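You operate a simulated robot arm through the tools that you are given. There is no shell and no other tool. Be economical: measure what you need, move in short steps, check, and stop when the job is done.

Carry out the task below with a simulated robot arm. There is one attempt and no reset: what you move stays moved.

Task
Tighten the four foot plate bolts in number order at the card's torque.
Fine: set the yellow dial first, one run a bolt with the yellow nutrunner, park it in its holder. Set down upright: yellow nutrunner.

The check looks at the end state, three seconds after you hand in, the way a careful person would. Anything else that was tipped, shoved, dropped, spilled or broken makes it a failure.

Robot
A 6-joint arm with a four-finger gripper on a trunk, on a base that drives. Base frame: it is fixed to the floor where the robot stands at the start and does not move with it; the origin is under the middle of the robot, x ahead of it, y to its left, z up; the surface under the hand at the start is at about z = 0.9. Readings come in m, rad, newtons and seconds.
Its first joint turns from -2.897 to 2.897 rad. Places, roughly: bracket bolt one [0.7, 0.4, 1]; bracket bolt two [0.7, 0.5, 1]; plate bolt four [0.6, 0, 1]; plate bolt one [0.7, 0, 1]; plate bolt three [0.7, -0.1, 1]; plate bolt two [0.6, -0.1, 1]; plate card [0.9, -0.1, 1]; yellow dial [0.6, 0.2, 1]. Payload 3.67 kg.
The TCP is the grasp point between the finger pads, 0.028 m short of the fingertips. In the tool frame z runs along the fingers and y along their closing line. The gripper opens to 0.112 m. The gripper's body begins 0.073 m behind the TCP.
Orientation is that of the tool frame in the base frame, as [roll, pitch, yaw] about the fixed x, y, z axes, in that order (R = Rz(yaw) Ry(pitch) Rx(roll)). With the fingers straight down and closing along the base's y, the tool's x points along the base's -x, its y along +y and its z along -z.

Tools
- The arm moves only by the tool play_rows. Its argument "steps" is a list that holds one entry, the list of rows, each a list of 7 numbers: the shift along the base's x, y, z in m, then the turn, a rotation vector about the base's x, y, z in rad, then the closure in counts, from 0 (fully open) to 255 (shut). In form: [[[tx, ty, tz, rx, ry, rz, grip], ...]]. A call has 1 to 8 rows; each row is the pose to reach, as a shift and turn from the pose commanded when the call began. Rows are played at 5 a second. More than 0.05 m and 0.15 rad between two rows, or a gripper value outside its range, and nothing of the call is played. Where a pose cannot be reached the arm comes as near as it can. A force on the tool above 50 N (or 10 N above the force at the start of the call, whichever is more), or a blocked arm, ends the call early, and 0.2 s more pass. The fingers move at their own pace and stop on an object; they squeeze with about 30 N. The grip force told is the motor's: it shows also when the fingers shut on nothing. Time passes only in rows, and 0.2 s behind the last, so rows that repeat a pose let the fingers close. It gives the time, the measured TCP pose, the force on the tool (base axes), the opening and the grip force at its end, in the units of the frame above (readings bear some noise), with the torque about the TCP (base axes, N m) and any sound that the robot's microphone picked up, and new pictures: "show" is both (left out), scene, wrist or none.
- Cameras (640 x 400 px; columns grow to the right, rows downward): "scene" is now at [0.1062, 0.1795, 1.3624]; the picture's right is [-0.36, -0.93, 0.00], its down [-0.24, 0.09, -0.97] and it looks along [0.90, -0.35, -0.26] (base axes); focal length 285 px, centre (320, 200). "wrist" rides on the gripper at [0.06, -0.018, -0.104] in the tool frame; the picture's right is [0.29, 0.96, 0.00], its down [-0.80, 0.24, -0.55] and it looks along [-0.53, 0.16, 0.83] (tool axes); focal length 234 px, centre (320, 200). There is no depth. A picture from a camera that has moved, and an enlarged one, comes with that camera's place and axes in the base frame and with its lens.
- steer(legs): drives the robot by 1 to 6 legs, each [ahead, left, turn to the left] in m, m and rad, along the robot's own axes; the way and the turn of a leg run together, so that a leg with both is an arc; at most 1.5 m and 3.142 rad a leg. The arm and the cameras ride along, it lands a little off, and it stops where it bumps. It gives what a move gives, and a new picture of the scene camera.
- pan_tilt(pan, tilt): turns the head with the scene camera to pan (to the left, within 2.496 rad either way) and tilt (down, from -0.506 to 1.204), counted from straight ahead of the robot. It gives what a move gives, and a new picture of the scene camera.
- close_up(camera, box): a new picture of the part [left, top, right, bottom] of that camera's present view, enlarged. It takes no simulated time.
- finish_job(): hands the job in; it is judged then, once.

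Work in short steps. Places have to be worked out from the pictures, the camera data and where the tool is seen: move nearer, look again, correct. Check each grasp and each placing, and mend what went wrong. You have 120 turns and 260 pictures in all, those below and enlarged ones among them. Open the gripper and draw the arm clear of the work before you hand the job in, unless the task says otherwise; then end with one line.

The tools are called after "Call:" by a JSON object that holds its "api" and its "payload". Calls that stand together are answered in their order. play_rows: Moves the arm, as the interface text tells. Its arguments: {"type":"object","properties":{"steps":{"type":"array"},"show":{"type":"string","enum":["both","scene","wrist","none"]}},"required":["steps"]} The other tools are called the same way: steer (legs) drives the base; pan_tilt (pan, tilt) turns the head that bears the scene camera; close_up (camera, box) takes an enlarged picture of a part of a camera's view; finish_job () hands the job in.

At the start:

```text
clock: 0.0
tcp_pos: [0.6229, -0.0506, 1.3899]
ee_rot: [3.141, 0.0, -3.14]
contact_force: [-0.3, -0.5, -0.2]
moment: [-0.01, 0.01, 0.01]
width: 0.1121
gripper_force: 0.1
robot x, y, heading: [0.0004, -0.0015, 0.003]
head pan, tilt: [-0.372, 0.264]
```

scene: 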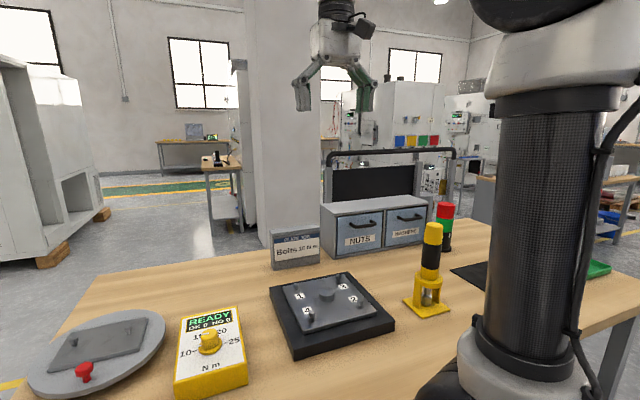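
wrist: 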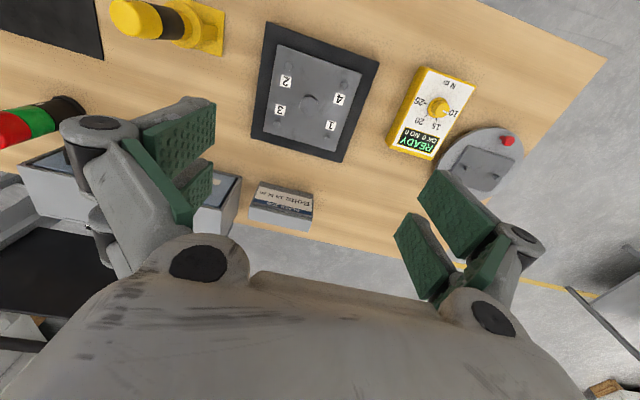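

I'll zoom in on the card, the dial, the plate and the nutrunner to read them before moving.

Call:
{"api": "close_up", "payload": {"camera": "scene", "box": [260, 220, 330, 275]}}

Call:
{"api": "close_up", "payload": {"camera": "scene", "box": [160, 290, 260, 400]}}

Call:
{"api": "close_up", "payload": {"camera": "scene", "box": [260, 190, 480, 360]}}

Call:
{"api": "close_up", "payload": {"camera": "wrist", "box": [370, 50, 530, 200]}}

```text
7.27 times, centred on (295, 248) of scene
camera zoom: at [0.1062, 0.1795, 1.3624], right [-0.36, -0.93, 0.0], down [-0.24, 0.09, -0.97], along [0.9, -0.35, -0.26], focal length 2071 px, centre (502, -146)
```

zoom: 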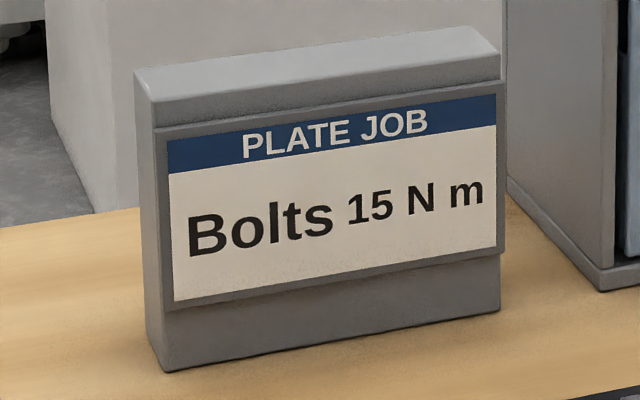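

```text
3.64 times, centred on (210, 345) of scene
camera zoom: at [0.1062, 0.1795, 1.3624], right [-0.36, -0.93, 0.0], down [-0.24, 0.09, -0.97], along [0.9, -0.35, -0.26], focal length 1036 px, centre (720, -327)
```

zoom: 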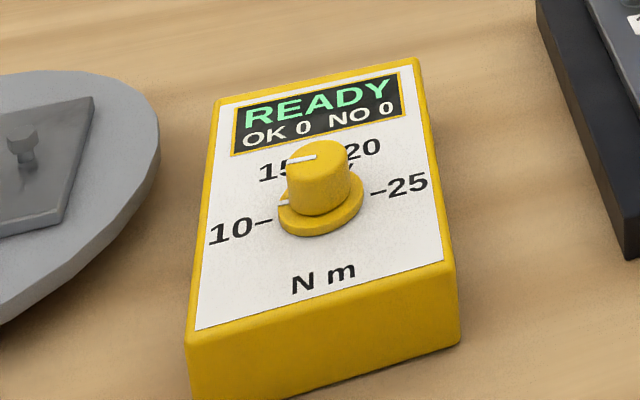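

```text
2.35 times, centred on (370, 275) of scene
camera zoom: at [0.1062, 0.1795, 1.3624], right [-0.36, -0.93, 0.0], down [-0.24, 0.09, -0.97], along [0.9, -0.35, -0.26], focal length 670 px, centre (202, 24)
```

zoom: 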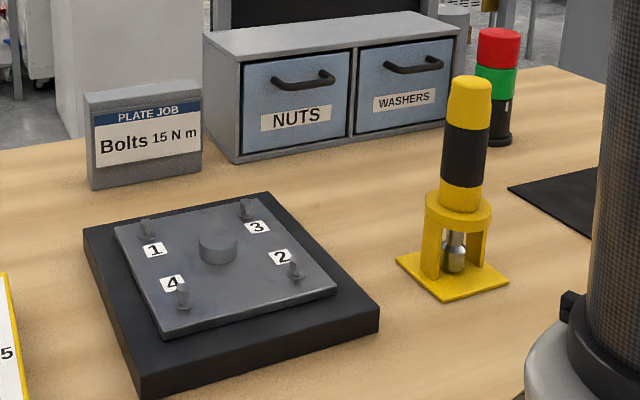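

```text
2.67 times, centred on (450, 125) of wrist
camera zoom: at [0.5629, -0.0692, 1.4934], right [-0.29, 0.96, 0.0], down [0.8, 0.24, 0.55], along [0.53, 0.16, -0.83], focal length 624 px, centre (-27, 400)
```

zoom: 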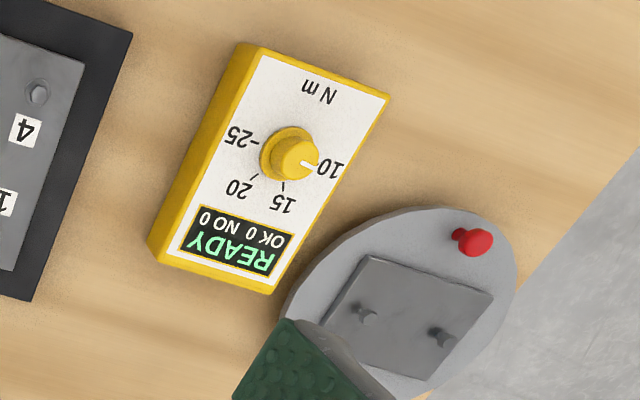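

The card says 15 N m and the dial stands at 10. I put the knob at about (0.60, 0.21, 0.97), so I'll move above it to look more closely.

Call:
{"api": "play_rows", "payload": {"steps": [[[-0.003, 0.033, -0.025, 0, 0, 0, 0], [-0.006, 0.066, -0.05, 0, 0, 0, 0], [-0.009, 0.099, -0.075, 0, 0, 0, 0], [-0.012, 0.131, -0.1, 0, 0, 0, 0], [-0.015, 0.164, -0.125, 0, 0, 0, 0], [-0.018, 0.197, -0.15, 0, 0, 0, 0], [-0.021, 0.229, -0.175, 0, 0, 0, 0], [-0.024, 0.26, -0.21, 0, 0, 0, 0]]]}}

```text
clock: 1.8
tcp_pos: [0.597, 0.2113, 1.1805]
ee_rot: [-3.141, 0.0, -3.141]
contact_force: [0.3, -0.6, 0.9]
moment: [0.06, -0.02, 0.04]
width: 0.1119
gripper_force: 0.0
robot x, y, heading: [0.0028, -0.0021, 0.0]
head pan, tilt: [-0.372, 0.264]
camera scene: at [0.1061, 0.1792, 1.3625], right [-0.36, -0.93, 0.0], down [-0.24, 0.1, -0.97], along [0.9, -0.35, -0.26], focal length 285 px, centre (320, 200)
camera wrist: at [0.5378, 0.1927, 1.2835], right [-0.29, 0.96, 0.0], down [0.8, 0.24, 0.55], along [0.53, 0.16, -0.83], focal length 234 px, centre (320, 200)
```

scene: 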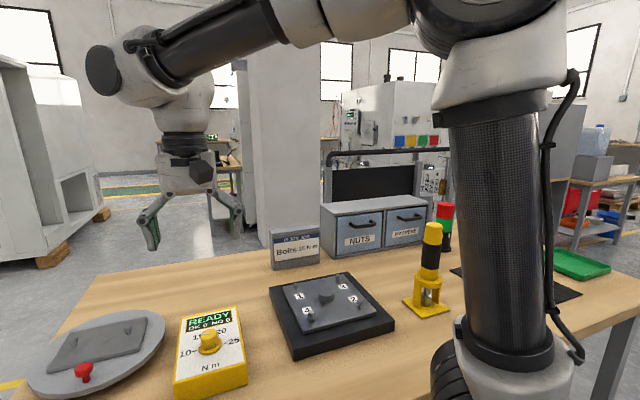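
wrist: 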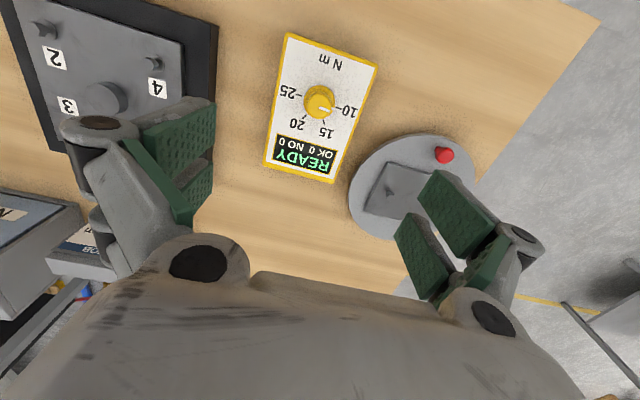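

Call:
{"api": "close_up", "payload": {"camera": "wrist", "box": [260, 30, 390, 190]}}

```text
2.50 times, centred on (325, 110) of wrist
camera zoom: at [0.5378, 0.1927, 1.2835], right [-0.29, 0.96, 0.0], down [0.8, 0.24, 0.55], along [0.53, 0.16, -0.83], focal length 585 px, centre (308, 425)
```

zoom: 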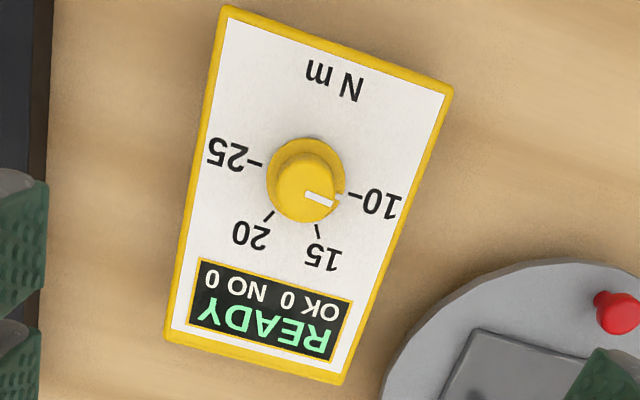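

The ticks are 60° apart and the pointer is at 10, so it needs a 60° clockwise turn. I'll come down over the knob at about (0.599, 0.210) with the fingers half closed.

Call:
{"api": "play_rows", "payload": {"steps": [[[0.002, -0.001, -0.04, 0, 0, 0, 118], [0.002, -0.001, -0.08, 0, 0, 0, 118], [0.002, -0.001, -0.12, 0, 0, 0, 118], [0.002, -0.001, -0.15, 0, 0, 0, 118], [0.002, -0.001, -0.17, 0, 0, 0, 118], [0.002, -0.001, -0.187, 0, 0, 0, 118], [0.002, -0.001, -0.187, 0, 0, 0, 118]]]}}

```text
clock: 3.4
tcp_pos: [0.6015, 0.2098, 0.9933]
ee_rot: [-3.141, 0.001, 3.141]
contact_force: [-1.3, 0.6, 0.1]
moment: [-0.03, 0.02, -0.03]
width: 0.0601
gripper_force: 0.0
robot x, y, heading: [-0.0007, 0.0001, 0.003]
head pan, tilt: [-0.372, 0.264]
camera scene: at [0.1062, 0.1796, 1.3624], right [-0.36, -0.93, 0.0], down [-0.24, 0.09, -0.97], along [0.9, -0.35, -0.26], focal length 285 px, centre (320, 200)
camera wrist: at [0.5422, 0.1919, 1.097], right [-0.29, 0.96, 0.0], down [0.8, 0.24, 0.55], along [0.53, 0.16, -0.83], focal length 234 px, centre (320, 200)
```

scene: 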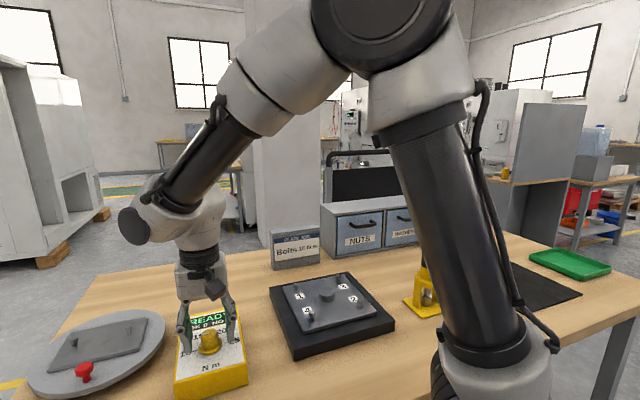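
wrist: 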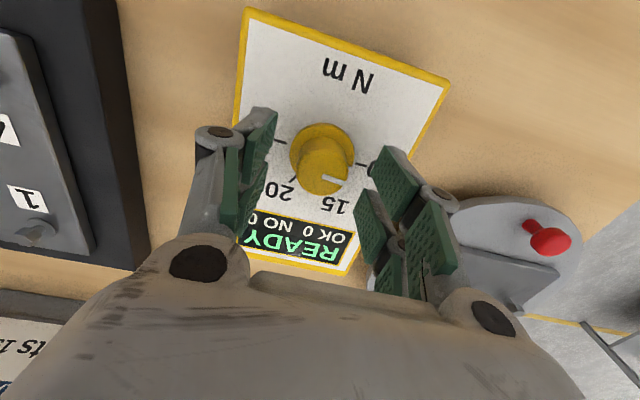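

The knob centre looks about 5 mm nearer the robot than the TCP. I'll shift and close.

Call:
{"api": "play_rows", "payload": {"steps": [[[-0.005, 0, 0, 0, 0, 0, 118], [-0.005, 0, 0, 0, 0, 0, 255], [-0.005, 0, 0, 0, 0, 0, 255], [-0.005, 0, 0, 0, 0, 0, 255]]], "show": "wrist"}}

```text
clock: 4.4
tcp_pos: [0.5963, 0.2111, 0.993]
ee_rot: [3.138, 0.002, -3.141]
contact_force: [1.1, 19.7, -4.1]
moment: [0.75, -0.29, 0.04]
width: 0.0285
gripper_force: 45.4
robot x, y, heading: [-0.0021, 0.0009, -0.003]
head pan, tilt: [-0.372, 0.264]
camera wrist: at [0.5379, 0.1922, 1.0966], right [-0.29, 0.96, 0.0], down [0.8, 0.24, 0.56], along [0.53, 0.16, -0.83], focal length 234 px, centre (320, 200)
```

wrist: 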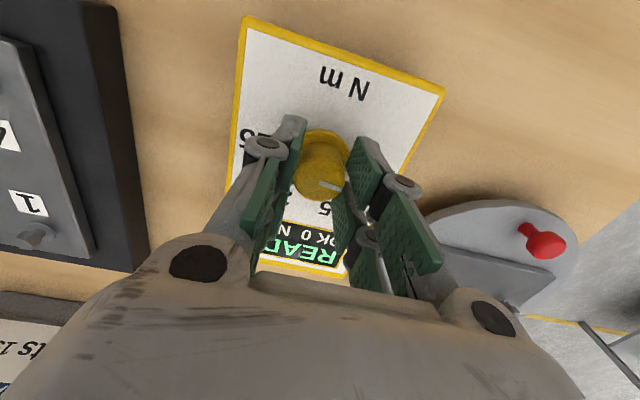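

The grip has hold of the knob (28.5 mm) but takes about 20 N sideways, so I'll ease +y slightly and then turn 60° clockwise.

Call:
{"api": "play_rows", "payload": {"steps": [[[0, 0.0015, 0, 0, 0, 0, 255], [0, 0.002, 0, 0, 0, 0, 255]]], "show": "none"}}

```text
clock: 5.0
tcp_pos: [0.5979, 0.2115, 0.9931]
ee_rot: [3.14, 0.002, -3.14]
contact_force: [8.5, 14.7, 4.8]
moment: [0.34, 0.4, 0.04]
width: 0.0286
gripper_force: 45.2
robot x, y, heading: [-0.0009, -0.0018, 0.001]
head pan, tilt: [-0.372, 0.264]
```

The side load is modest now, so I'll turn it.

Call:
{"api": "play_rows", "payload": {"steps": [[[0, 0.001, 0, 0, 0, -0.14, 255], [0, 0.001, 0, 0, 0, -0.28, 255], [0, 0.001, 0, 0, 0, -0.42, 255], [0, 0.001, 0, 0, 0, -0.56, 255], [0, 0.001, 0, 0, 0, -0.7, 255], [0, 0.001, 0, 0, 0, -0.84, 255], [0, 0.001, 0, 0, 0, -0.95, 255], [0, 0.001, 0, 0, 0, -1.047, 255]]]}}

```text
clock: 6.7
tcp_pos: [0.5986, 0.214, 0.9932]
ee_rot: [3.136, 0.002, 2.191]
contact_force: [7.7, 2.5, -11.6]
moment: [0.45, -0.35, 0.03]
width: 0.0286
gripper_force: 44.9
robot x, y, heading: [-0.0001, -0.0001, -0.001]
head pan, tilt: [-0.372, 0.264]
stopped in row 8: the force on the tool passed its limit at 51 N (the readings are from after the stop); the commanded pose is now the measured one
camera scene: at [0.1071, 0.1799, 1.3623], right [-0.36, -0.93, 0.0], down [-0.24, 0.09, -0.97], along [0.9, -0.35, -0.26], focal length 285 px, centre (320, 200)
camera wrist: at [0.5484, 0.2499, 1.0965], right [0.61, 0.79, 0.01], down [0.66, -0.51, 0.56], along [0.44, -0.34, -0.83], focal length 234 px, centre (320, 200)
```

scene: 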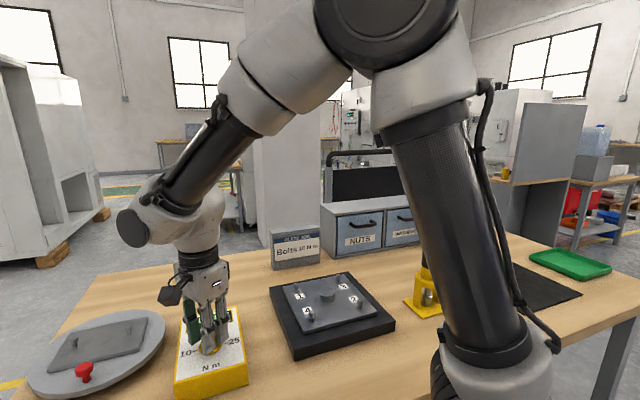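
wrist: 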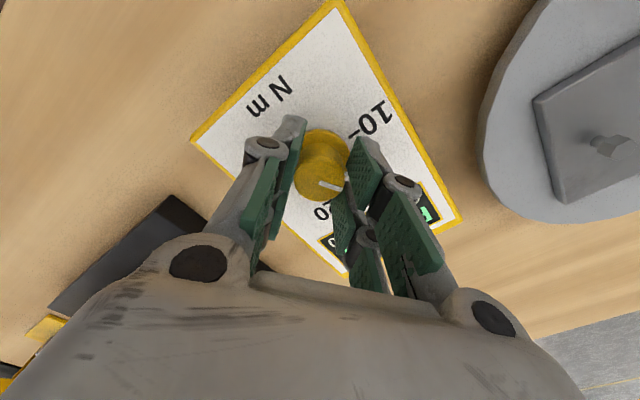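

It turned about 54° before a force stop, and the force has since relaxed. I'll turn the last bit.

Call:
{"api": "play_rows", "payload": {"steps": [[[0, -0.001, 0, 0, 0, -0.05, 255], [0, -0.001, 0, 0, 0, -0.098, 255]]], "show": "none"}}

```text
clock: 7.2
tcp_pos: [0.598, 0.2126, 0.9929]
ee_rot: [3.13, 0.0, 2.094]
contact_force: [16.7, 11.5, -0.4]
moment: [-0.44, -0.67, 0.06]
width: 0.0284
gripper_force: 45.3
robot x, y, heading: [-0.0, -0.0011, -0.003]
head pan, tilt: [-0.372, 0.264]
```

Yaw now reads 2.094, a full 60° turn. I'll open, rise and look.

Call:
{"api": "play_rows", "payload": {"steps": [[[0, 0, 0, 0, 0, 0, 118], [0, 0, 0, 0, 0, 0, 118], [0, 0, 0.04, 0, 0, 0, 118], [0, 0, 0.08, 0, 0, 0, 100], [0, 0, 0.12, 0, 0, 0, 60], [0, 0, 0.16, 0, 0, 0, 0]]]}}

Call:
{"api": "close_up", "payload": {"camera": "wrist", "box": [240, 20, 400, 180]}}

Call:
{"api": "close_up", "payload": {"camera": "scene", "box": [160, 290, 260, 400]}}

```text
clock: 8.7
tcp_pos: [0.6001, 0.2079, 1.1552]
ee_rot: [3.134, 0.002, 2.094]
contact_force: [0.2, -0.3, 0.0]
moment: [-0.03, 0.0, -0.02]
width: 0.1122
gripper_force: 0.1
robot x, y, heading: [-0.0017, 0.0007, 0.0]
head pan, tilt: [-0.372, 0.264]
camera scene: at [0.1067, 0.1798, 1.3624], right [-0.36, -0.93, 0.0], down [-0.24, 0.09, -0.97], along [0.9, -0.35, -0.26], focal length 285 px, centre (320, 200)
camera wrist: at [0.5539, 0.2501, 1.258], right [0.69, 0.73, 0.01], down [0.6, -0.57, 0.56], along [0.41, -0.38, -0.83], focal length 234 px, centre (320, 200)
```

scene: 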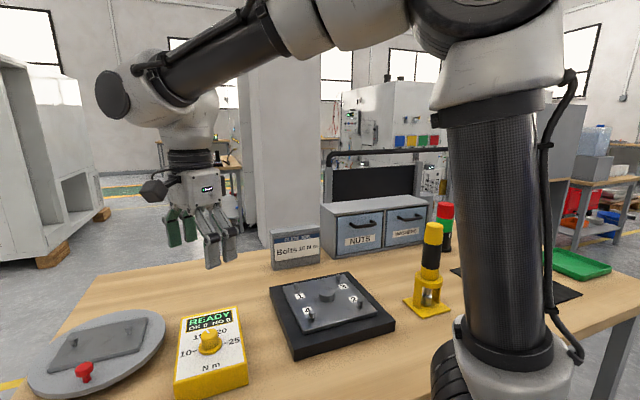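
wrist: 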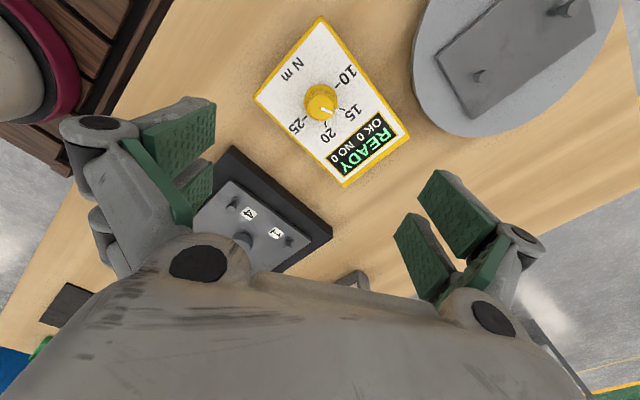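

```text
2.50 times, centred on (320, 100) of wrist
camera zoom: at [0.5539, 0.2501, 1.258], right [0.69, 0.73, 0.01], down [0.6, -0.57, 0.56], along [0.41, -0.38, -0.83], focal length 585 px, centre (320, 450)
```

zoom: 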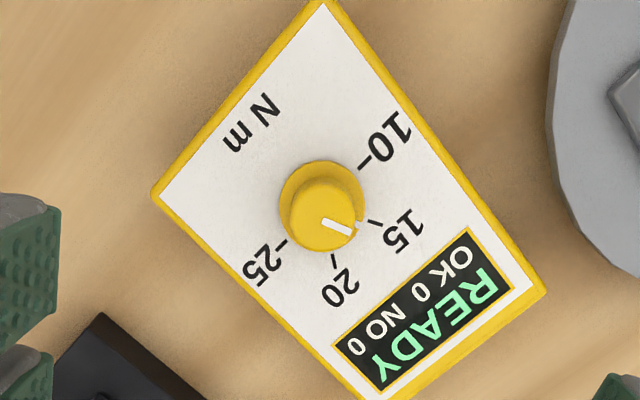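

```text
3.64 times, centred on (210, 345) of scene
camera zoom: at [0.1067, 0.1798, 1.3624], right [-0.36, -0.93, 0.0], down [-0.24, 0.09, -0.97], along [0.9, -0.35, -0.26], focal length 1036 px, centre (720, -327)
```

zoom: 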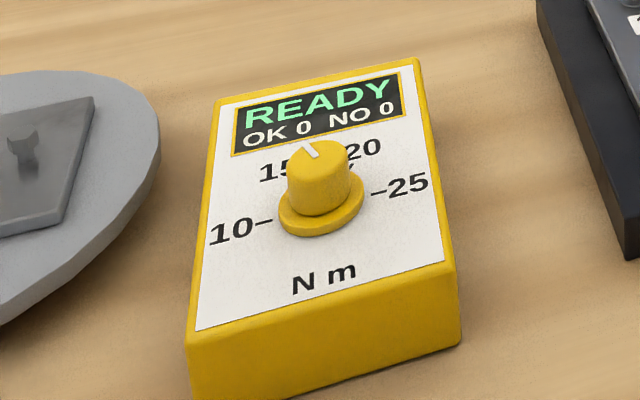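

The pointer seems to have gone a little past 15, so I'll zoom in further to measure it.

Call:
{"api": "close_up", "payload": {"camera": "wrist", "box": [295, 75, 355, 135]}}

Call:
{"api": "close_up", "payload": {"camera": "scene", "box": [185, 315, 235, 365]}}

```text
6.67 times, centred on (325, 105) of wrist
camera zoom: at [0.5539, 0.2501, 1.258], right [0.69, 0.73, 0.01], down [0.6, -0.57, 0.56], along [0.41, -0.38, -0.83], focal length 1561 px, centre (287, 833)
```

zoom: 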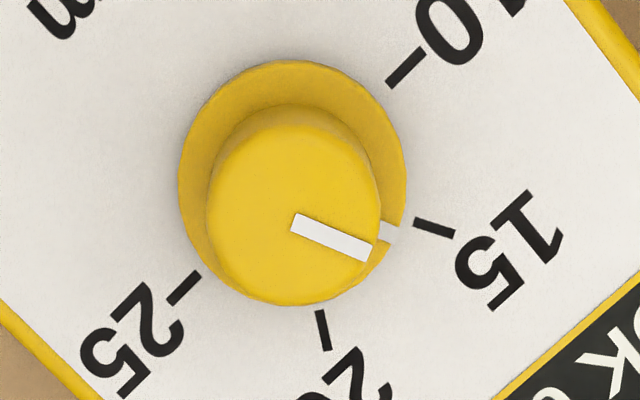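

```text
8.00 times, centred on (210, 340) of scene
camera zoom: at [0.1067, 0.1798, 1.3624], right [-0.36, -0.93, 0.0], down [-0.24, 0.09, -0.97], along [0.9, -0.35, -0.26], focal length 2278 px, centre (1200, -920)
```

zoom: 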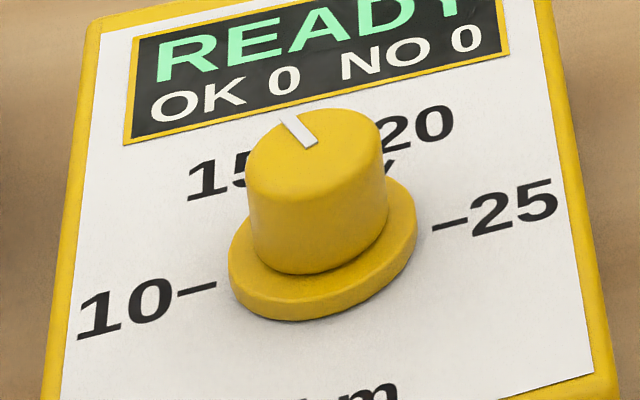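

I put the pointer about 5–6° past the 15 tick (25° against 30.6°). I'll go back down, grip and turn back 0.1 rad.

Call:
{"api": "play_rows", "payload": {"steps": [[[0, 0.001, -0.04, 0, 0, 0, 118], [0, 0.001, -0.08, 0, 0, 0, 118], [0, 0.001, -0.12, 0, 0, 0, 118], [0, 0.001, -0.14, 0, 0, 0, 118], [0, 0.001, -0.16, 0, 0, 0, 118], [0, 0.001, -0.16, 0, 0, 0, 118]]], "show": "wrist"}}

```text
clock: 10.1
tcp_pos: [0.5995, 0.2116, 0.9935]
ee_rot: [3.133, 0.001, 2.095]
contact_force: [-1.3, 1.1, -0.1]
moment: [0.01, -0.01, -0.03]
width: 0.06
gripper_force: 0.0
robot x, y, heading: [0.0013, -0.0012, 0.001]
head pan, tilt: [-0.372, 0.264]
camera wrist: at [0.5534, 0.2533, 1.0979], right [0.69, 0.73, 0.01], down [0.6, -0.57, 0.56], along [0.41, -0.38, -0.83], focal length 234 px, centre (320, 200)
```

wrist: 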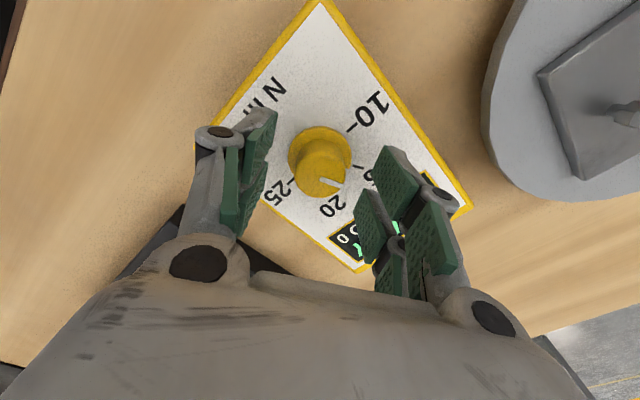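

The knob is centred between the fingers. Close, turn +0.1 rad and release.

Call:
{"api": "play_rows", "payload": {"steps": [[[0, 0, 0, 0, 0, 0, 255], [0, 0, 0, 0, 0, 0, 255], [0, 0, 0, 0, 0, 0, 255], [0, 0, 0, 0, 0, 0.05, 255], [0, 0, 0, 0, 0, 0.1, 255], [0, 0, 0, 0, 0, 0.1, 255]]], "show": "none"}}

Call:
{"api": "play_rows", "payload": {"steps": [[[0, 0, 0, 0, 0, 0, 118], [0, 0, 0, 0, 0, 0, 118], [0, 0, 0.04, 0, 0, 0, 118], [0, 0, 0.08, 0, 0, 0, 100], [0, 0, 0.12, 0, 0, 0, 60], [0, 0, 0.16, 0, 0, 0, 0]]], "show": "none"}}

Call:
{"api": "close_up", "payload": {"camera": "wrist", "box": [295, 75, 355, 135]}}

Call:
{"api": "close_up", "payload": {"camera": "scene", "box": [185, 315, 235, 365]}}

```text
clock: 11.4
tcp_pos: [0.5991, 0.2111, 0.9947]
ee_rot: [3.132, 0.002, 2.195]
contact_force: [13.7, -15.1, 14.5]
moment: [-0.74, -0.52, -0.01]
width: 0.0273
gripper_force: 45.5
robot x, y, heading: [0.0035, -0.0005, 0.007]
head pan, tilt: [-0.372, 0.264]
```

```text
clock: 12.8
tcp_pos: [0.5998, 0.2152, 1.1523]
ee_rot: [3.136, -0.002, 2.194]
contact_force: [0.5, 0.6, -0.6]
moment: [-0.06, -0.02, 0.0]
width: 0.1121
gripper_force: 0.0
robot x, y, heading: [0.0035, 0.0001, 0.002]
head pan, tilt: [-0.372, 0.264]
```

```text
6.67 times, centred on (325, 105) of wrist
camera zoom: at [0.5499, 0.252, 1.2554], right [0.61, 0.79, 0.01], down [0.66, -0.51, 0.56], along [0.44, -0.33, -0.83], focal length 1561 px, centre (287, 833)
```

zoom: 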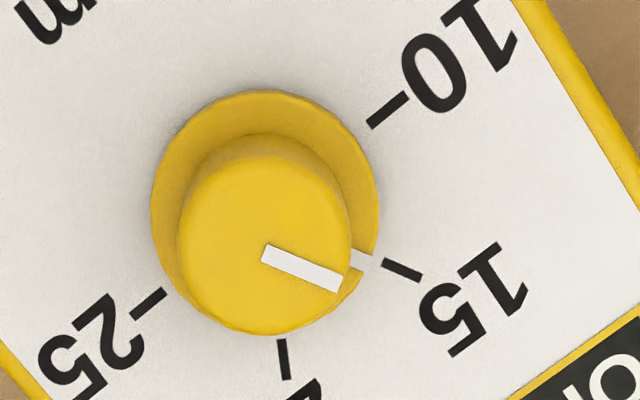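

```text
8.00 times, centred on (210, 340) of scene
camera zoom: at [0.1067, 0.1798, 1.3624], right [-0.36, -0.93, 0.0], down [-0.24, 0.09, -0.97], along [0.9, -0.35, -0.26], focal length 2278 px, centre (1200, -920)
```

zoom: 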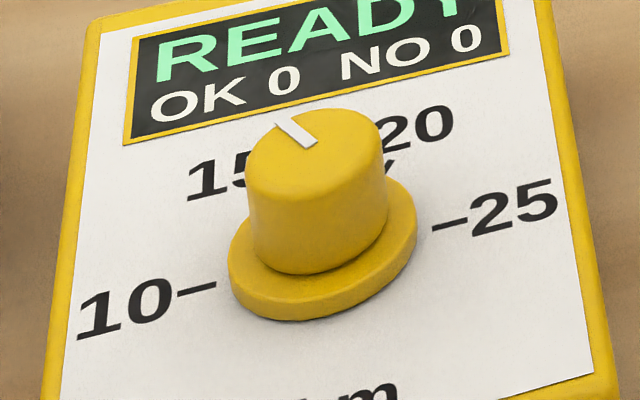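

The pointer now agrees with the 15 tick to within about 2°. Next I'll locate the nutrunner and bolts, so I'll move toward the nutrunner with yaw restored for a closer wrist view.

Call:
{"api": "play_rows", "payload": {"steps": [[[0, -0.03, 0.025, 0, 0, 0.13, 0], [0, -0.06, 0.05, 0, 0, 0.26, 0], [0, -0.09, 0.075, 0, 0, 0.39, 0], [0, -0.12, 0.1, 0, 0, 0.52, 0], [0, -0.15, 0.125, 0, 0, 0.65, 0], [0, -0.18, 0.14, 0, 0, 0.78, 0], [0, -0.21, 0.14, 0, 0, 0.9, 0], [0, -0.25, 0.14, 0, 0, 0.947, 0]]]}}

Call:
{"api": "close_up", "payload": {"camera": "scene", "box": [395, 210, 465, 320]}}

Call:
{"api": "close_up", "payload": {"camera": "scene", "box": [265, 265, 400, 360]}}

```text
clock: 14.7
tcp_pos: [0.5969, -0.0384, 1.293]
ee_rot: [3.133, 0.0, -3.14]
contact_force: [0.3, 0.2, -0.1]
moment: [0.02, 0.02, -0.01]
width: 0.1122
gripper_force: 0.0
robot x, y, heading: [0.0004, -0.001, 0.003]
head pan, tilt: [-0.372, 0.264]
camera scene: at [0.1065, 0.1799, 1.3624], right [-0.36, -0.93, 0.0], down [-0.24, 0.09, -0.97], along [0.9, -0.35, -0.26], focal length 285 px, centre (320, 200)
camera wrist: at [0.5361, -0.0579, 1.3966], right [-0.29, 0.96, 0.01], down [0.8, 0.24, 0.56], along [0.53, 0.17, -0.83], focal length 234 px, centre (320, 200)
```

scene: 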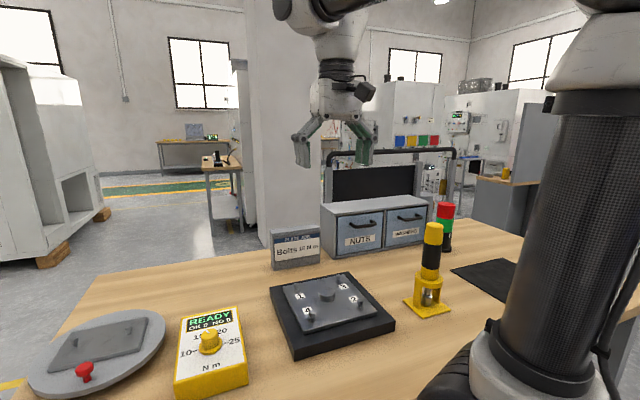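
wrist: 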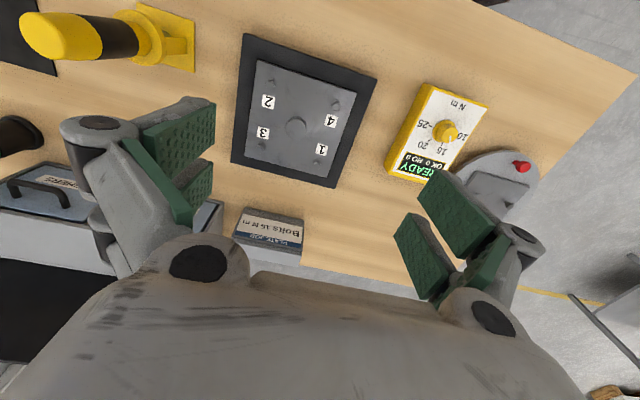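

```text
3.64 times, centred on (430, 265) of scene
camera zoom: at [0.1065, 0.1799, 1.3624], right [-0.36, -0.93, 0.0], down [-0.24, 0.09, -0.97], along [0.9, -0.35, -0.26], focal length 1036 px, centre (-80, -36)
```

zoom: 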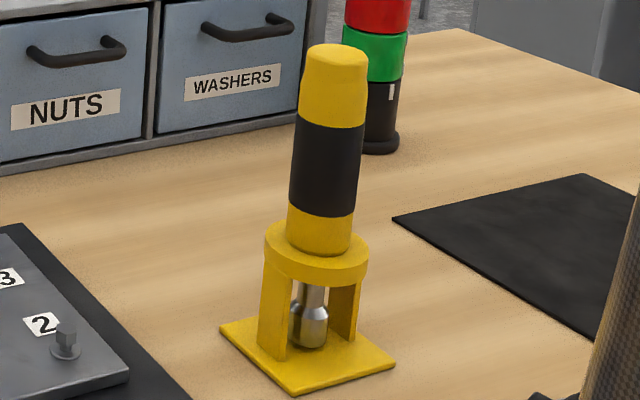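

```text
4.21 times, centred on (332, 312) of scene
camera zoom: at [0.1065, 0.1799, 1.3624], right [-0.36, -0.93, 0.0], down [-0.24, 0.09, -0.97], along [0.9, -0.35, -0.26], focal length 1199 px, centre (267, -274)
```

zoom: 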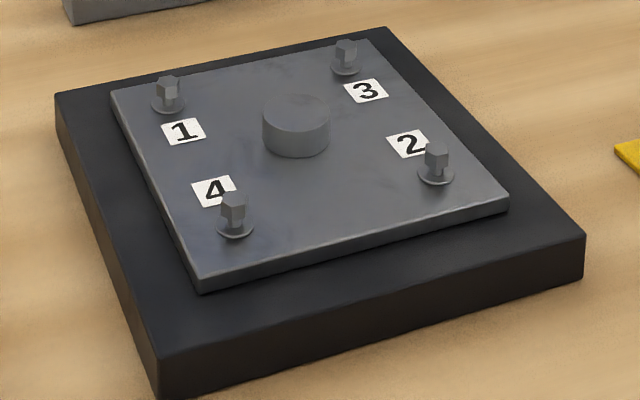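

The nutrunner stands at about (0.604, -0.308), with its top at z≈1.125 and its black grip at 1.01–1.08. I'll get a close wrist view of the bolts for triangulation.

Call:
{"api": "close_up", "payload": {"camera": "wrist", "box": [225, 30, 385, 190]}}

Call:
{"api": "close_up", "payload": {"camera": "wrist", "box": [10, 0, 200, 110]}}

```text
2.50 times, centred on (305, 110) of wrist
camera zoom: at [0.5361, -0.0579, 1.3966], right [-0.29, 0.96, 0.01], down [0.8, 0.24, 0.56], along [0.53, 0.17, -0.83], focal length 585 px, centre (358, 425)
```

zoom: 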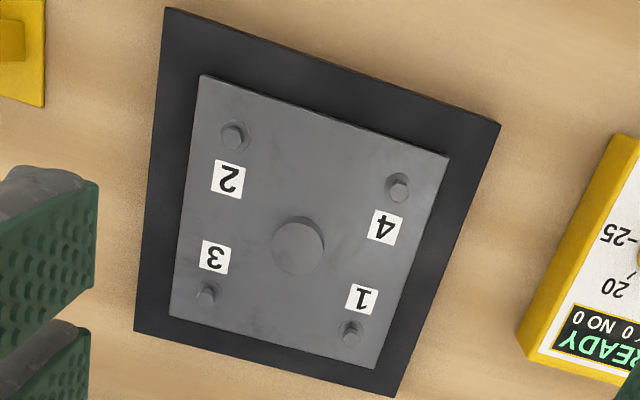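

```text
3.37 times, centred on (105, 55) of wrist
camera zoom: at [0.5361, -0.0579, 1.3966], right [-0.29, 0.96, 0.01], down [0.8, 0.24, 0.56], along [0.53, 0.17, -0.83], focal length 789 px, centre (1044, 688)
```

zoom: 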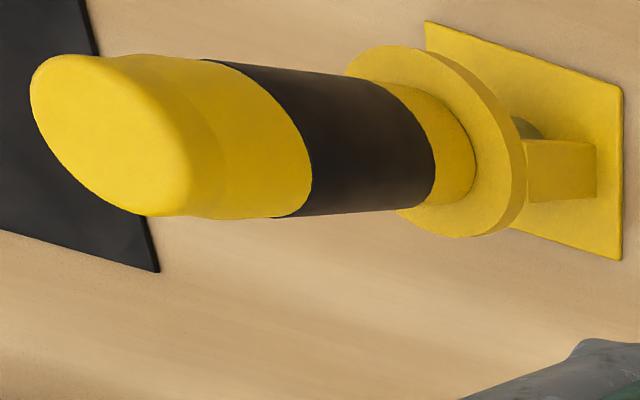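

Triangulated bolts (head centre z≈0.958): 1 (0.728, 0.000), 2 (0.613, -0.117), 3 (0.729, -0.118), 4 (0.613, 0.000). The nutrunner axis is at (0.604, -0.308), so I'll move above it.

Call:
{"api": "play_rows", "payload": {"steps": [[[0.001, -0.04, 0, 0.008, 0, 0, 0], [0.002, -0.08, 0, 0.008, 0, 0, 0], [0.003, -0.12, 0, 0.008, 0, 0, 0], [0.004, -0.16, 0, 0.008, 0, 0, 0], [0.005, -0.2, 0, 0.008, 0, 0, 0], [0.006, -0.24, 0, 0.008, 0, 0, 0], [0.007, -0.27, -0.03, 0.008, 0, 0, 0], [0.007, -0.27, -0.06, 0.008, 0, 0, 0]]]}}

```text
clock: 16.4
tcp_pos: [0.6055, -0.3073, 1.2357]
ee_rot: [3.126, 0.0, 3.141]
contact_force: [0.1, -0.1, 0.3]
moment: [0.01, -0.01, -0.02]
width: 0.1119
gripper_force: 0.2
robot x, y, heading: [-0.0001, -0.0005, 0.002]
head pan, tilt: [-0.372, 0.264]
camera scene: at [0.1064, 0.1796, 1.3624], right [-0.36, -0.93, 0.0], down [-0.24, 0.09, -0.97], along [0.9, -0.35, -0.26], focal length 285 px, centre (320, 200)
camera wrist: at [0.5463, -0.3283, 1.3385], right [-0.29, 0.96, 0.01], down [0.8, 0.23, 0.56], along [0.53, 0.17, -0.83], focal length 234 px, centre (320, 200)
```

scene: 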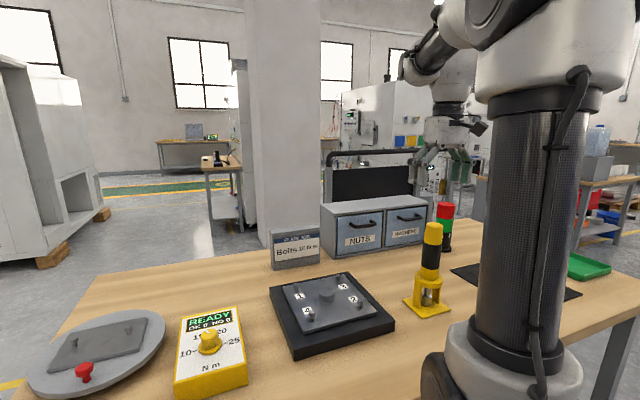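
wrist: 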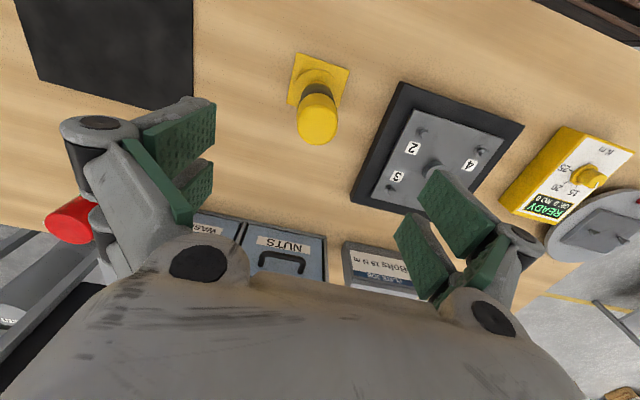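

The cap projects to about (0.601, -0.310). I'll level the small roll error and descend to z≈1.066 around the black grip.

Call:
{"api": "play_rows", "payload": {"steps": [[[-0.003, -0.002, -0.03, -0.015, 0, 0, 0], [-0.003, -0.002, -0.06, -0.015, 0, 0, 0], [-0.003, -0.002, -0.09, -0.015, 0, 0, 0], [-0.003, -0.002, -0.12, -0.015, 0, 0, 0], [-0.003, -0.002, -0.15, -0.015, 0, 0, 0], [-0.003, -0.002, -0.17, -0.015, 0, 0, 0], [-0.003, -0.002, -0.17, -0.015, 0, 0, 0]]]}}

```text
clock: 18.1
tcp_pos: [0.5994, -0.3096, 1.0647]
ee_rot: [3.141, 0.001, 3.141]
contact_force: [-0.4, 0.1, 0.9]
moment: [0.01, -0.02, 0.0]
width: 0.112
gripper_force: 0.0
robot x, y, heading: [0.004, 0.0002, -0.001]
head pan, tilt: [-0.372, 0.264]
camera scene: at [0.1065, 0.1796, 1.3624], right [-0.36, -0.93, 0.0], down [-0.24, 0.1, -0.97], along [0.9, -0.35, -0.26], focal length 285 px, centre (320, 200)
camera wrist: at [0.5399, -0.3294, 1.1673], right [-0.29, 0.96, 0.0], down [0.8, 0.24, 0.55], along [0.53, 0.16, -0.83], focal length 234 px, centre (320, 200)
```

scene: 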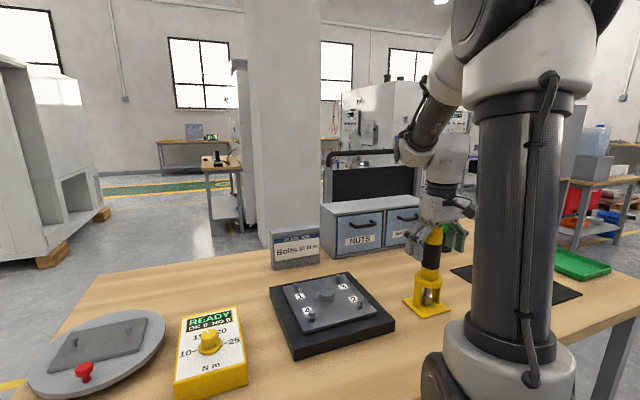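
wrist: 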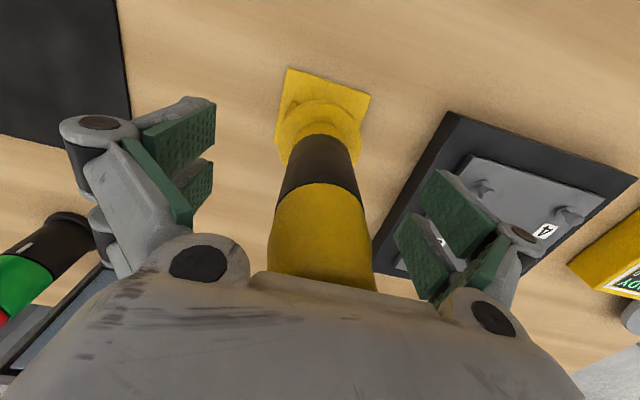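

The holder base's near edge gives a centre of about x≈0.608, so I'll shift +6 mm in x and close.

Call:
{"api": "play_rows", "payload": {"steps": [[[0.006, 0, 0, 0, 0, 0, 0], [0.006, 0, 0, 0, 0, 0, 150], [0.006, 0, 0, 0, 0, 0, 255], [0.006, 0, 0, 0, 0, 0, 255], [0.006, 0, 0, 0, 0, 0, 255]]]}}

```text
clock: 19.2
tcp_pos: [0.6055, -0.31, 1.0644]
ee_rot: [3.141, 0.0, -3.141]
contact_force: [1.3, 4.9, 2.3]
moment: [0.26, -0.07, 0.02]
width: 0.0386
gripper_force: 30.3
robot x, y, heading: [0.0016, -0.0015, -0.001]
head pan, tilt: [-0.372, 0.264]
camera scene: at [0.1065, 0.1798, 1.3624], right [-0.36, -0.93, 0.0], down [-0.24, 0.09, -0.97], along [0.9, -0.35, -0.26], focal length 285 px, centre (320, 200)
camera wrist: at [0.546, -0.3288, 1.1672], right [-0.29, 0.96, 0.0], down [0.8, 0.24, 0.55], along [0.53, 0.16, -0.83], focal length 234 px, centre (320, 200)
```

scene: 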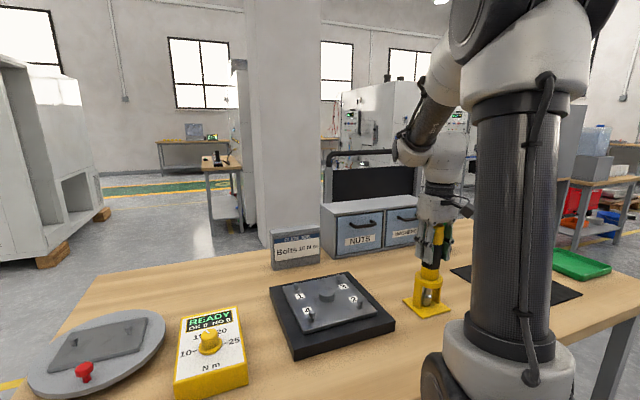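
wrist: 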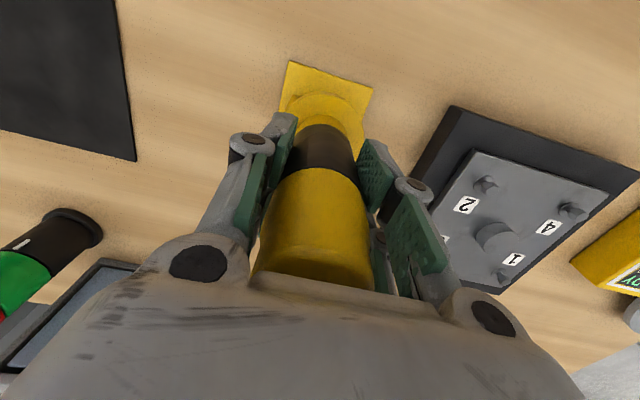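

Width is 0.0386. I'll check how well the grip is centred.

Call:
{"api": "close_up", "payload": {"camera": "scene", "box": [395, 210, 475, 320]}}

Call:
{"api": "close_up", "payload": {"camera": "wrist", "box": [220, 50, 420, 250]}}

```text
3.64 times, centred on (435, 265) of scene
camera zoom: at [0.1065, 0.1798, 1.3624], right [-0.36, -0.93, 0.0], down [-0.24, 0.09, -0.97], along [0.9, -0.35, -0.26], focal length 1036 px, centre (-98, -36)
```

zoom: 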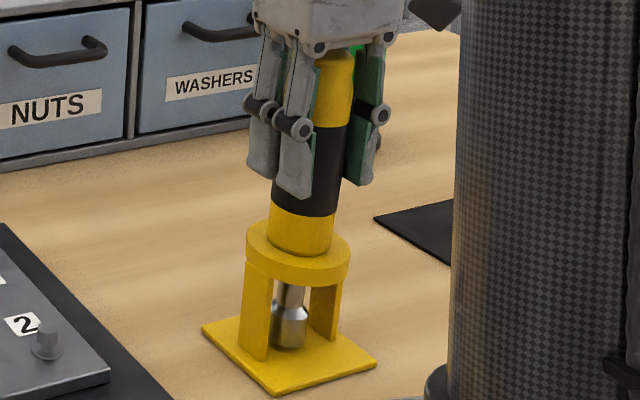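

```text
2.00 times, centred on (320, 150) of wrist
camera zoom: at [0.546, -0.3288, 1.1672], right [-0.29, 0.96, 0.0], down [0.8, 0.24, 0.55], along [0.53, 0.16, -0.83], focal length 468 px, centre (320, 300)
```

zoom: 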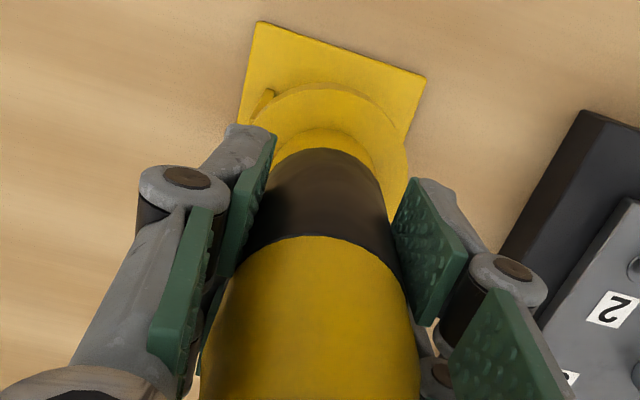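

The grip looks centred. I'll lift straight up 0.15 m.

Call:
{"api": "play_rows", "payload": {"steps": [[[0, 0, 0.01, 0, 0, 0, 255], [0, 0, 0.03, 0, 0, 0, 255], [0, 0, 0.06, 0, 0, 0, 255], [0, 0, 0.09, 0, 0, 0, 255], [0, 0, 0.12, 0, 0, 0, 255], [0, 0, 0.15, 0, 0, 0, 255], [0, 0, 0.15, 0, 0, 0, 255]]]}}

Call:
{"api": "close_up", "payload": {"camera": "scene", "box": [395, 170, 495, 320]}}

```text
clock: 20.9
tcp_pos: [0.6066, -0.3125, 1.2139]
ee_rot: [3.14, 0.0, 3.141]
contact_force: [0.3, -1.0, -6.1]
moment: [-0.02, 0.01, -0.01]
width: 0.0386
gripper_force: 29.9
robot x, y, heading: [0.0001, -0.0017, 0.001]
head pan, tilt: [-0.372, 0.264]
camera scene: at [0.1067, 0.1795, 1.3624], right [-0.36, -0.93, 0.0], down [-0.24, 0.1, -0.97], along [0.9, -0.35, -0.26], focal length 285 px, centre (320, 200)
camera wrist: at [0.5469, -0.3319, 1.318], right [-0.29, 0.96, 0.0], down [0.8, 0.24, 0.55], along [0.53, 0.16, -0.83], focal length 234 px, centre (320, 200)
```

scene: 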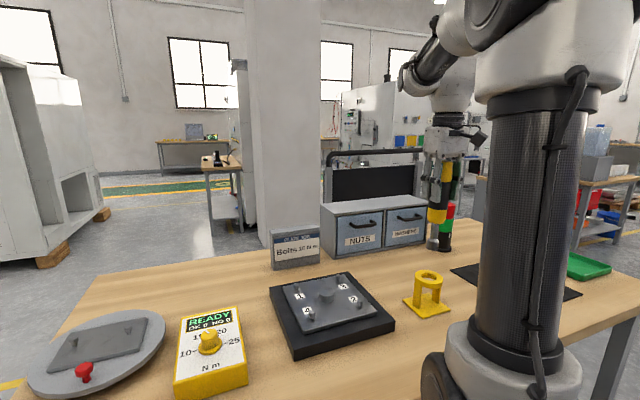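
wrist: 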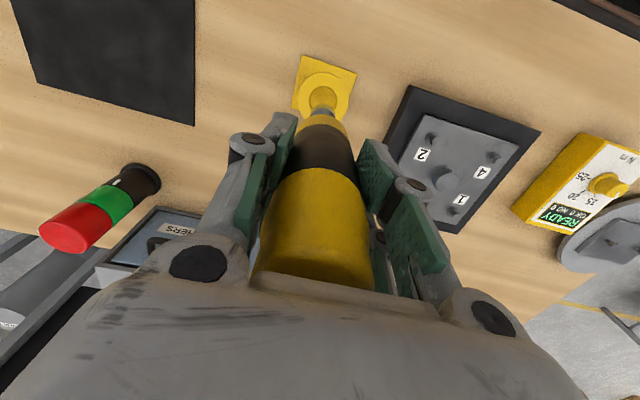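

```text
2.67 times, centred on (445, 245) of scene
camera zoom: at [0.1067, 0.1795, 1.3624], right [-0.36, -0.93, 0.0], down [-0.24, 0.1, -0.97], along [0.9, -0.35, -0.26], focal length 759 px, centre (-13, 80)
```

zoom: 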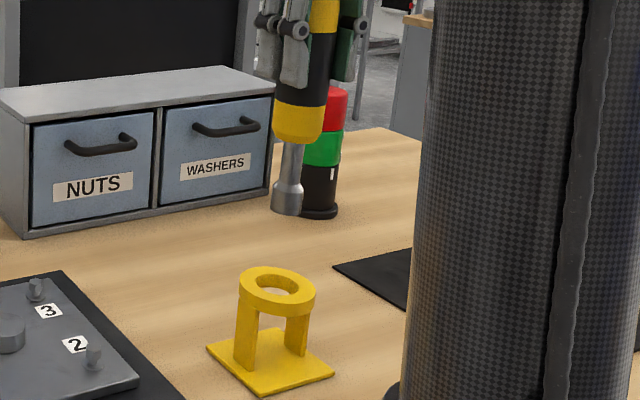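

The nutrunner is held upright and hangs about 0.15 m below the TCP, and its park pose is TCP (0.6055, -0.310, 1.0644). I'll carry it above bolt 1.

Call:
{"api": "play_rows", "payload": {"steps": [[[0.015, 0.039, 0, 0, 0, 0, 255], [0.03, 0.078, 0, 0, 0, 0, 255], [0.045, 0.117, 0, 0, 0, 0, 255], [0.06, 0.156, 0, 0, 0, 0, 255], [0.075, 0.195, 0, 0, 0, 0, 255], [0.09, 0.234, 0, 0, 0, 0, 255], [0.106, 0.273, 0, 0, 0, 0, 255], [0.122, 0.3115, 0, 0, 0, 0, 255]]], "show": "none"}}

Call:
{"api": "play_rows", "payload": {"steps": [[[0, 0, -0.025, 0, 0, 0, 255], [0, 0, -0.05, 0, 0, 0, 255], [0, 0, -0.07, 0, 0, 0, 255], [0, 0, -0.07, 0, 0, 0, 255]]]}}

Call:
{"api": "close_up", "payload": {"camera": "scene", "box": [260, 230, 380, 340]}}

Call:
{"api": "close_up", "payload": {"camera": "wrist", "box": [240, 60, 400, 160]}}

```text
clock: 22.6
tcp_pos: [0.7306, -0.0013, 1.2158]
ee_rot: [-3.141, 0.002, 3.141]
contact_force: [-0.6, 0.4, -6.2]
moment: [0.04, -0.01, 0.0]
width: 0.0386
gripper_force: 30.1
robot x, y, heading: [0.0066, 0.0013, -0.001]
head pan, tilt: [-0.372, 0.264]
```

```text
clock: 23.6
tcp_pos: [0.7291, 0.0027, 1.1459]
ee_rot: [3.142, -0.001, 3.141]
contact_force: [-0.3, 0.3, -5.9]
moment: [0.01, 0.03, -0.02]
width: 0.0385
gripper_force: 30.0
robot x, y, heading: [-0.0, 0.0009, 0.001]
head pan, tilt: [-0.372, 0.264]
camera scene: at [0.1067, 0.1796, 1.3624], right [-0.36, -0.93, 0.0], down [-0.24, 0.09, -0.97], along [0.9, -0.35, -0.26], focal length 285 px, centre (320, 200)
camera wrist: at [0.6689, -0.0163, 1.2495], right [-0.29, 0.96, 0.0], down [0.8, 0.24, 0.55], along [0.53, 0.16, -0.83], focal length 234 px, centre (320, 200)
```

scene: 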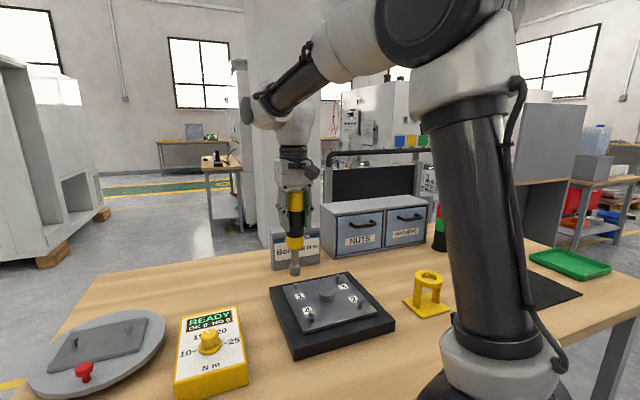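
wrist: 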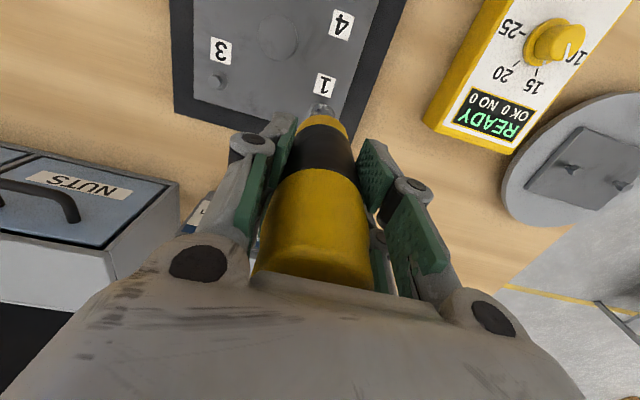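

```text
3.64 times, centred on (320, 285) of scene
camera zoom: at [0.1067, 0.1796, 1.3624], right [-0.36, -0.93, 0.0], down [-0.24, 0.09, -0.97], along [0.9, -0.35, -0.26], focal length 1036 px, centre (320, -109)
```

zoom: 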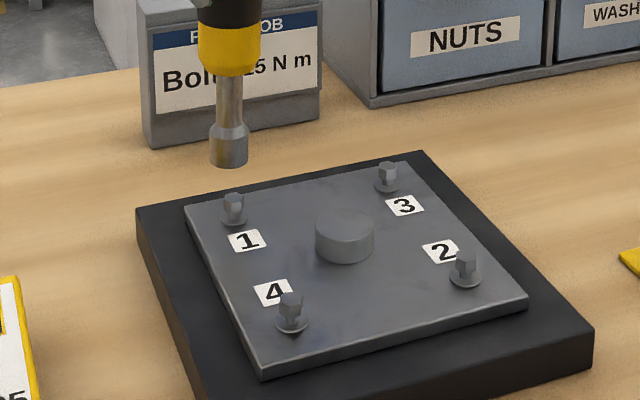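

```text
4.00 times, centred on (320, 110) of wrist
camera zoom: at [0.6689, -0.0163, 1.2495], right [-0.29, 0.96, 0.0], down [0.8, 0.24, 0.55], along [0.53, 0.16, -0.83], focal length 937 px, centre (320, 560)
```

zoom: 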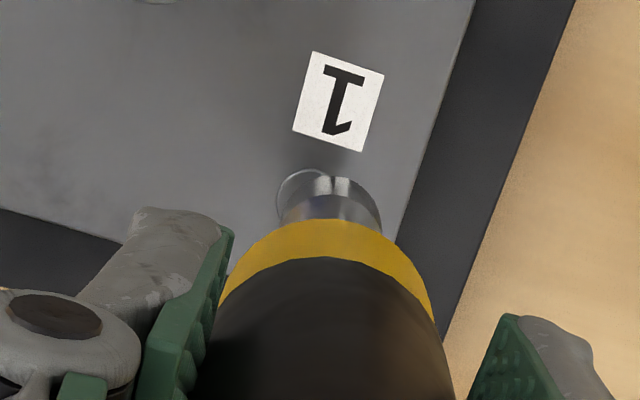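

The socket tip is about 3 cm above bolt 1 and roughly 3 mm too far in +y. I'll check the x alignment in a tighter wrist view.

Call:
{"api": "close_up", "payload": {"camera": "wrist", "box": [295, 90, 351, 125]}}

Call:
{"api": "close_up", "payload": {"camera": "scene", "box": [275, 255, 325, 305]}}

```text
11.43 times, centred on (323, 108) of wrist
camera zoom: at [0.6689, -0.0163, 1.2495], right [-0.29, 0.96, 0.0], down [0.8, 0.24, 0.55], along [0.53, 0.16, -0.83], focal length 2676 px, centre (286, 1257)
```

zoom: 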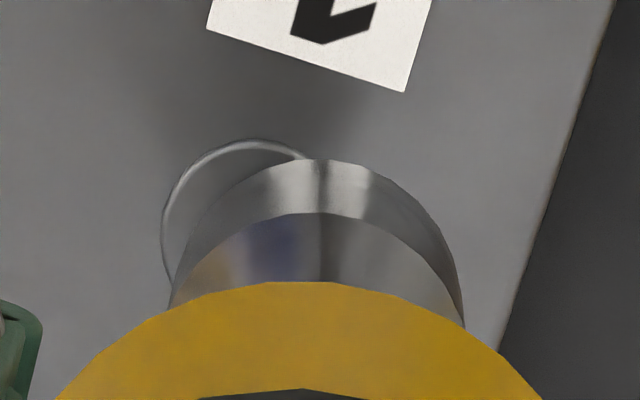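

```text
8.00 times, centred on (300, 280) of scene
camera zoom: at [0.1067, 0.1796, 1.3624], right [-0.36, -0.93, 0.0], down [-0.24, 0.09, -0.97], along [0.9, -0.35, -0.26], focal length 2278 px, centre (480, -440)
```

zoom: 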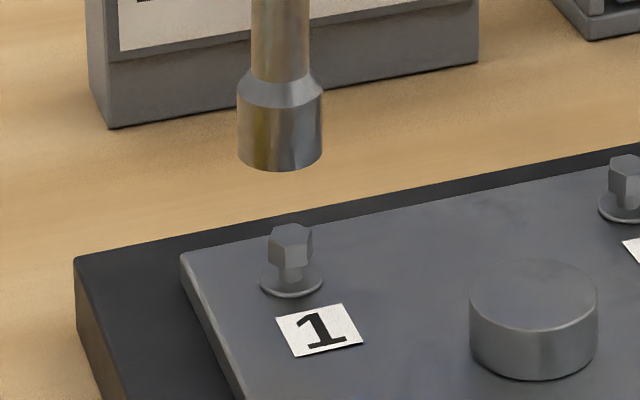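

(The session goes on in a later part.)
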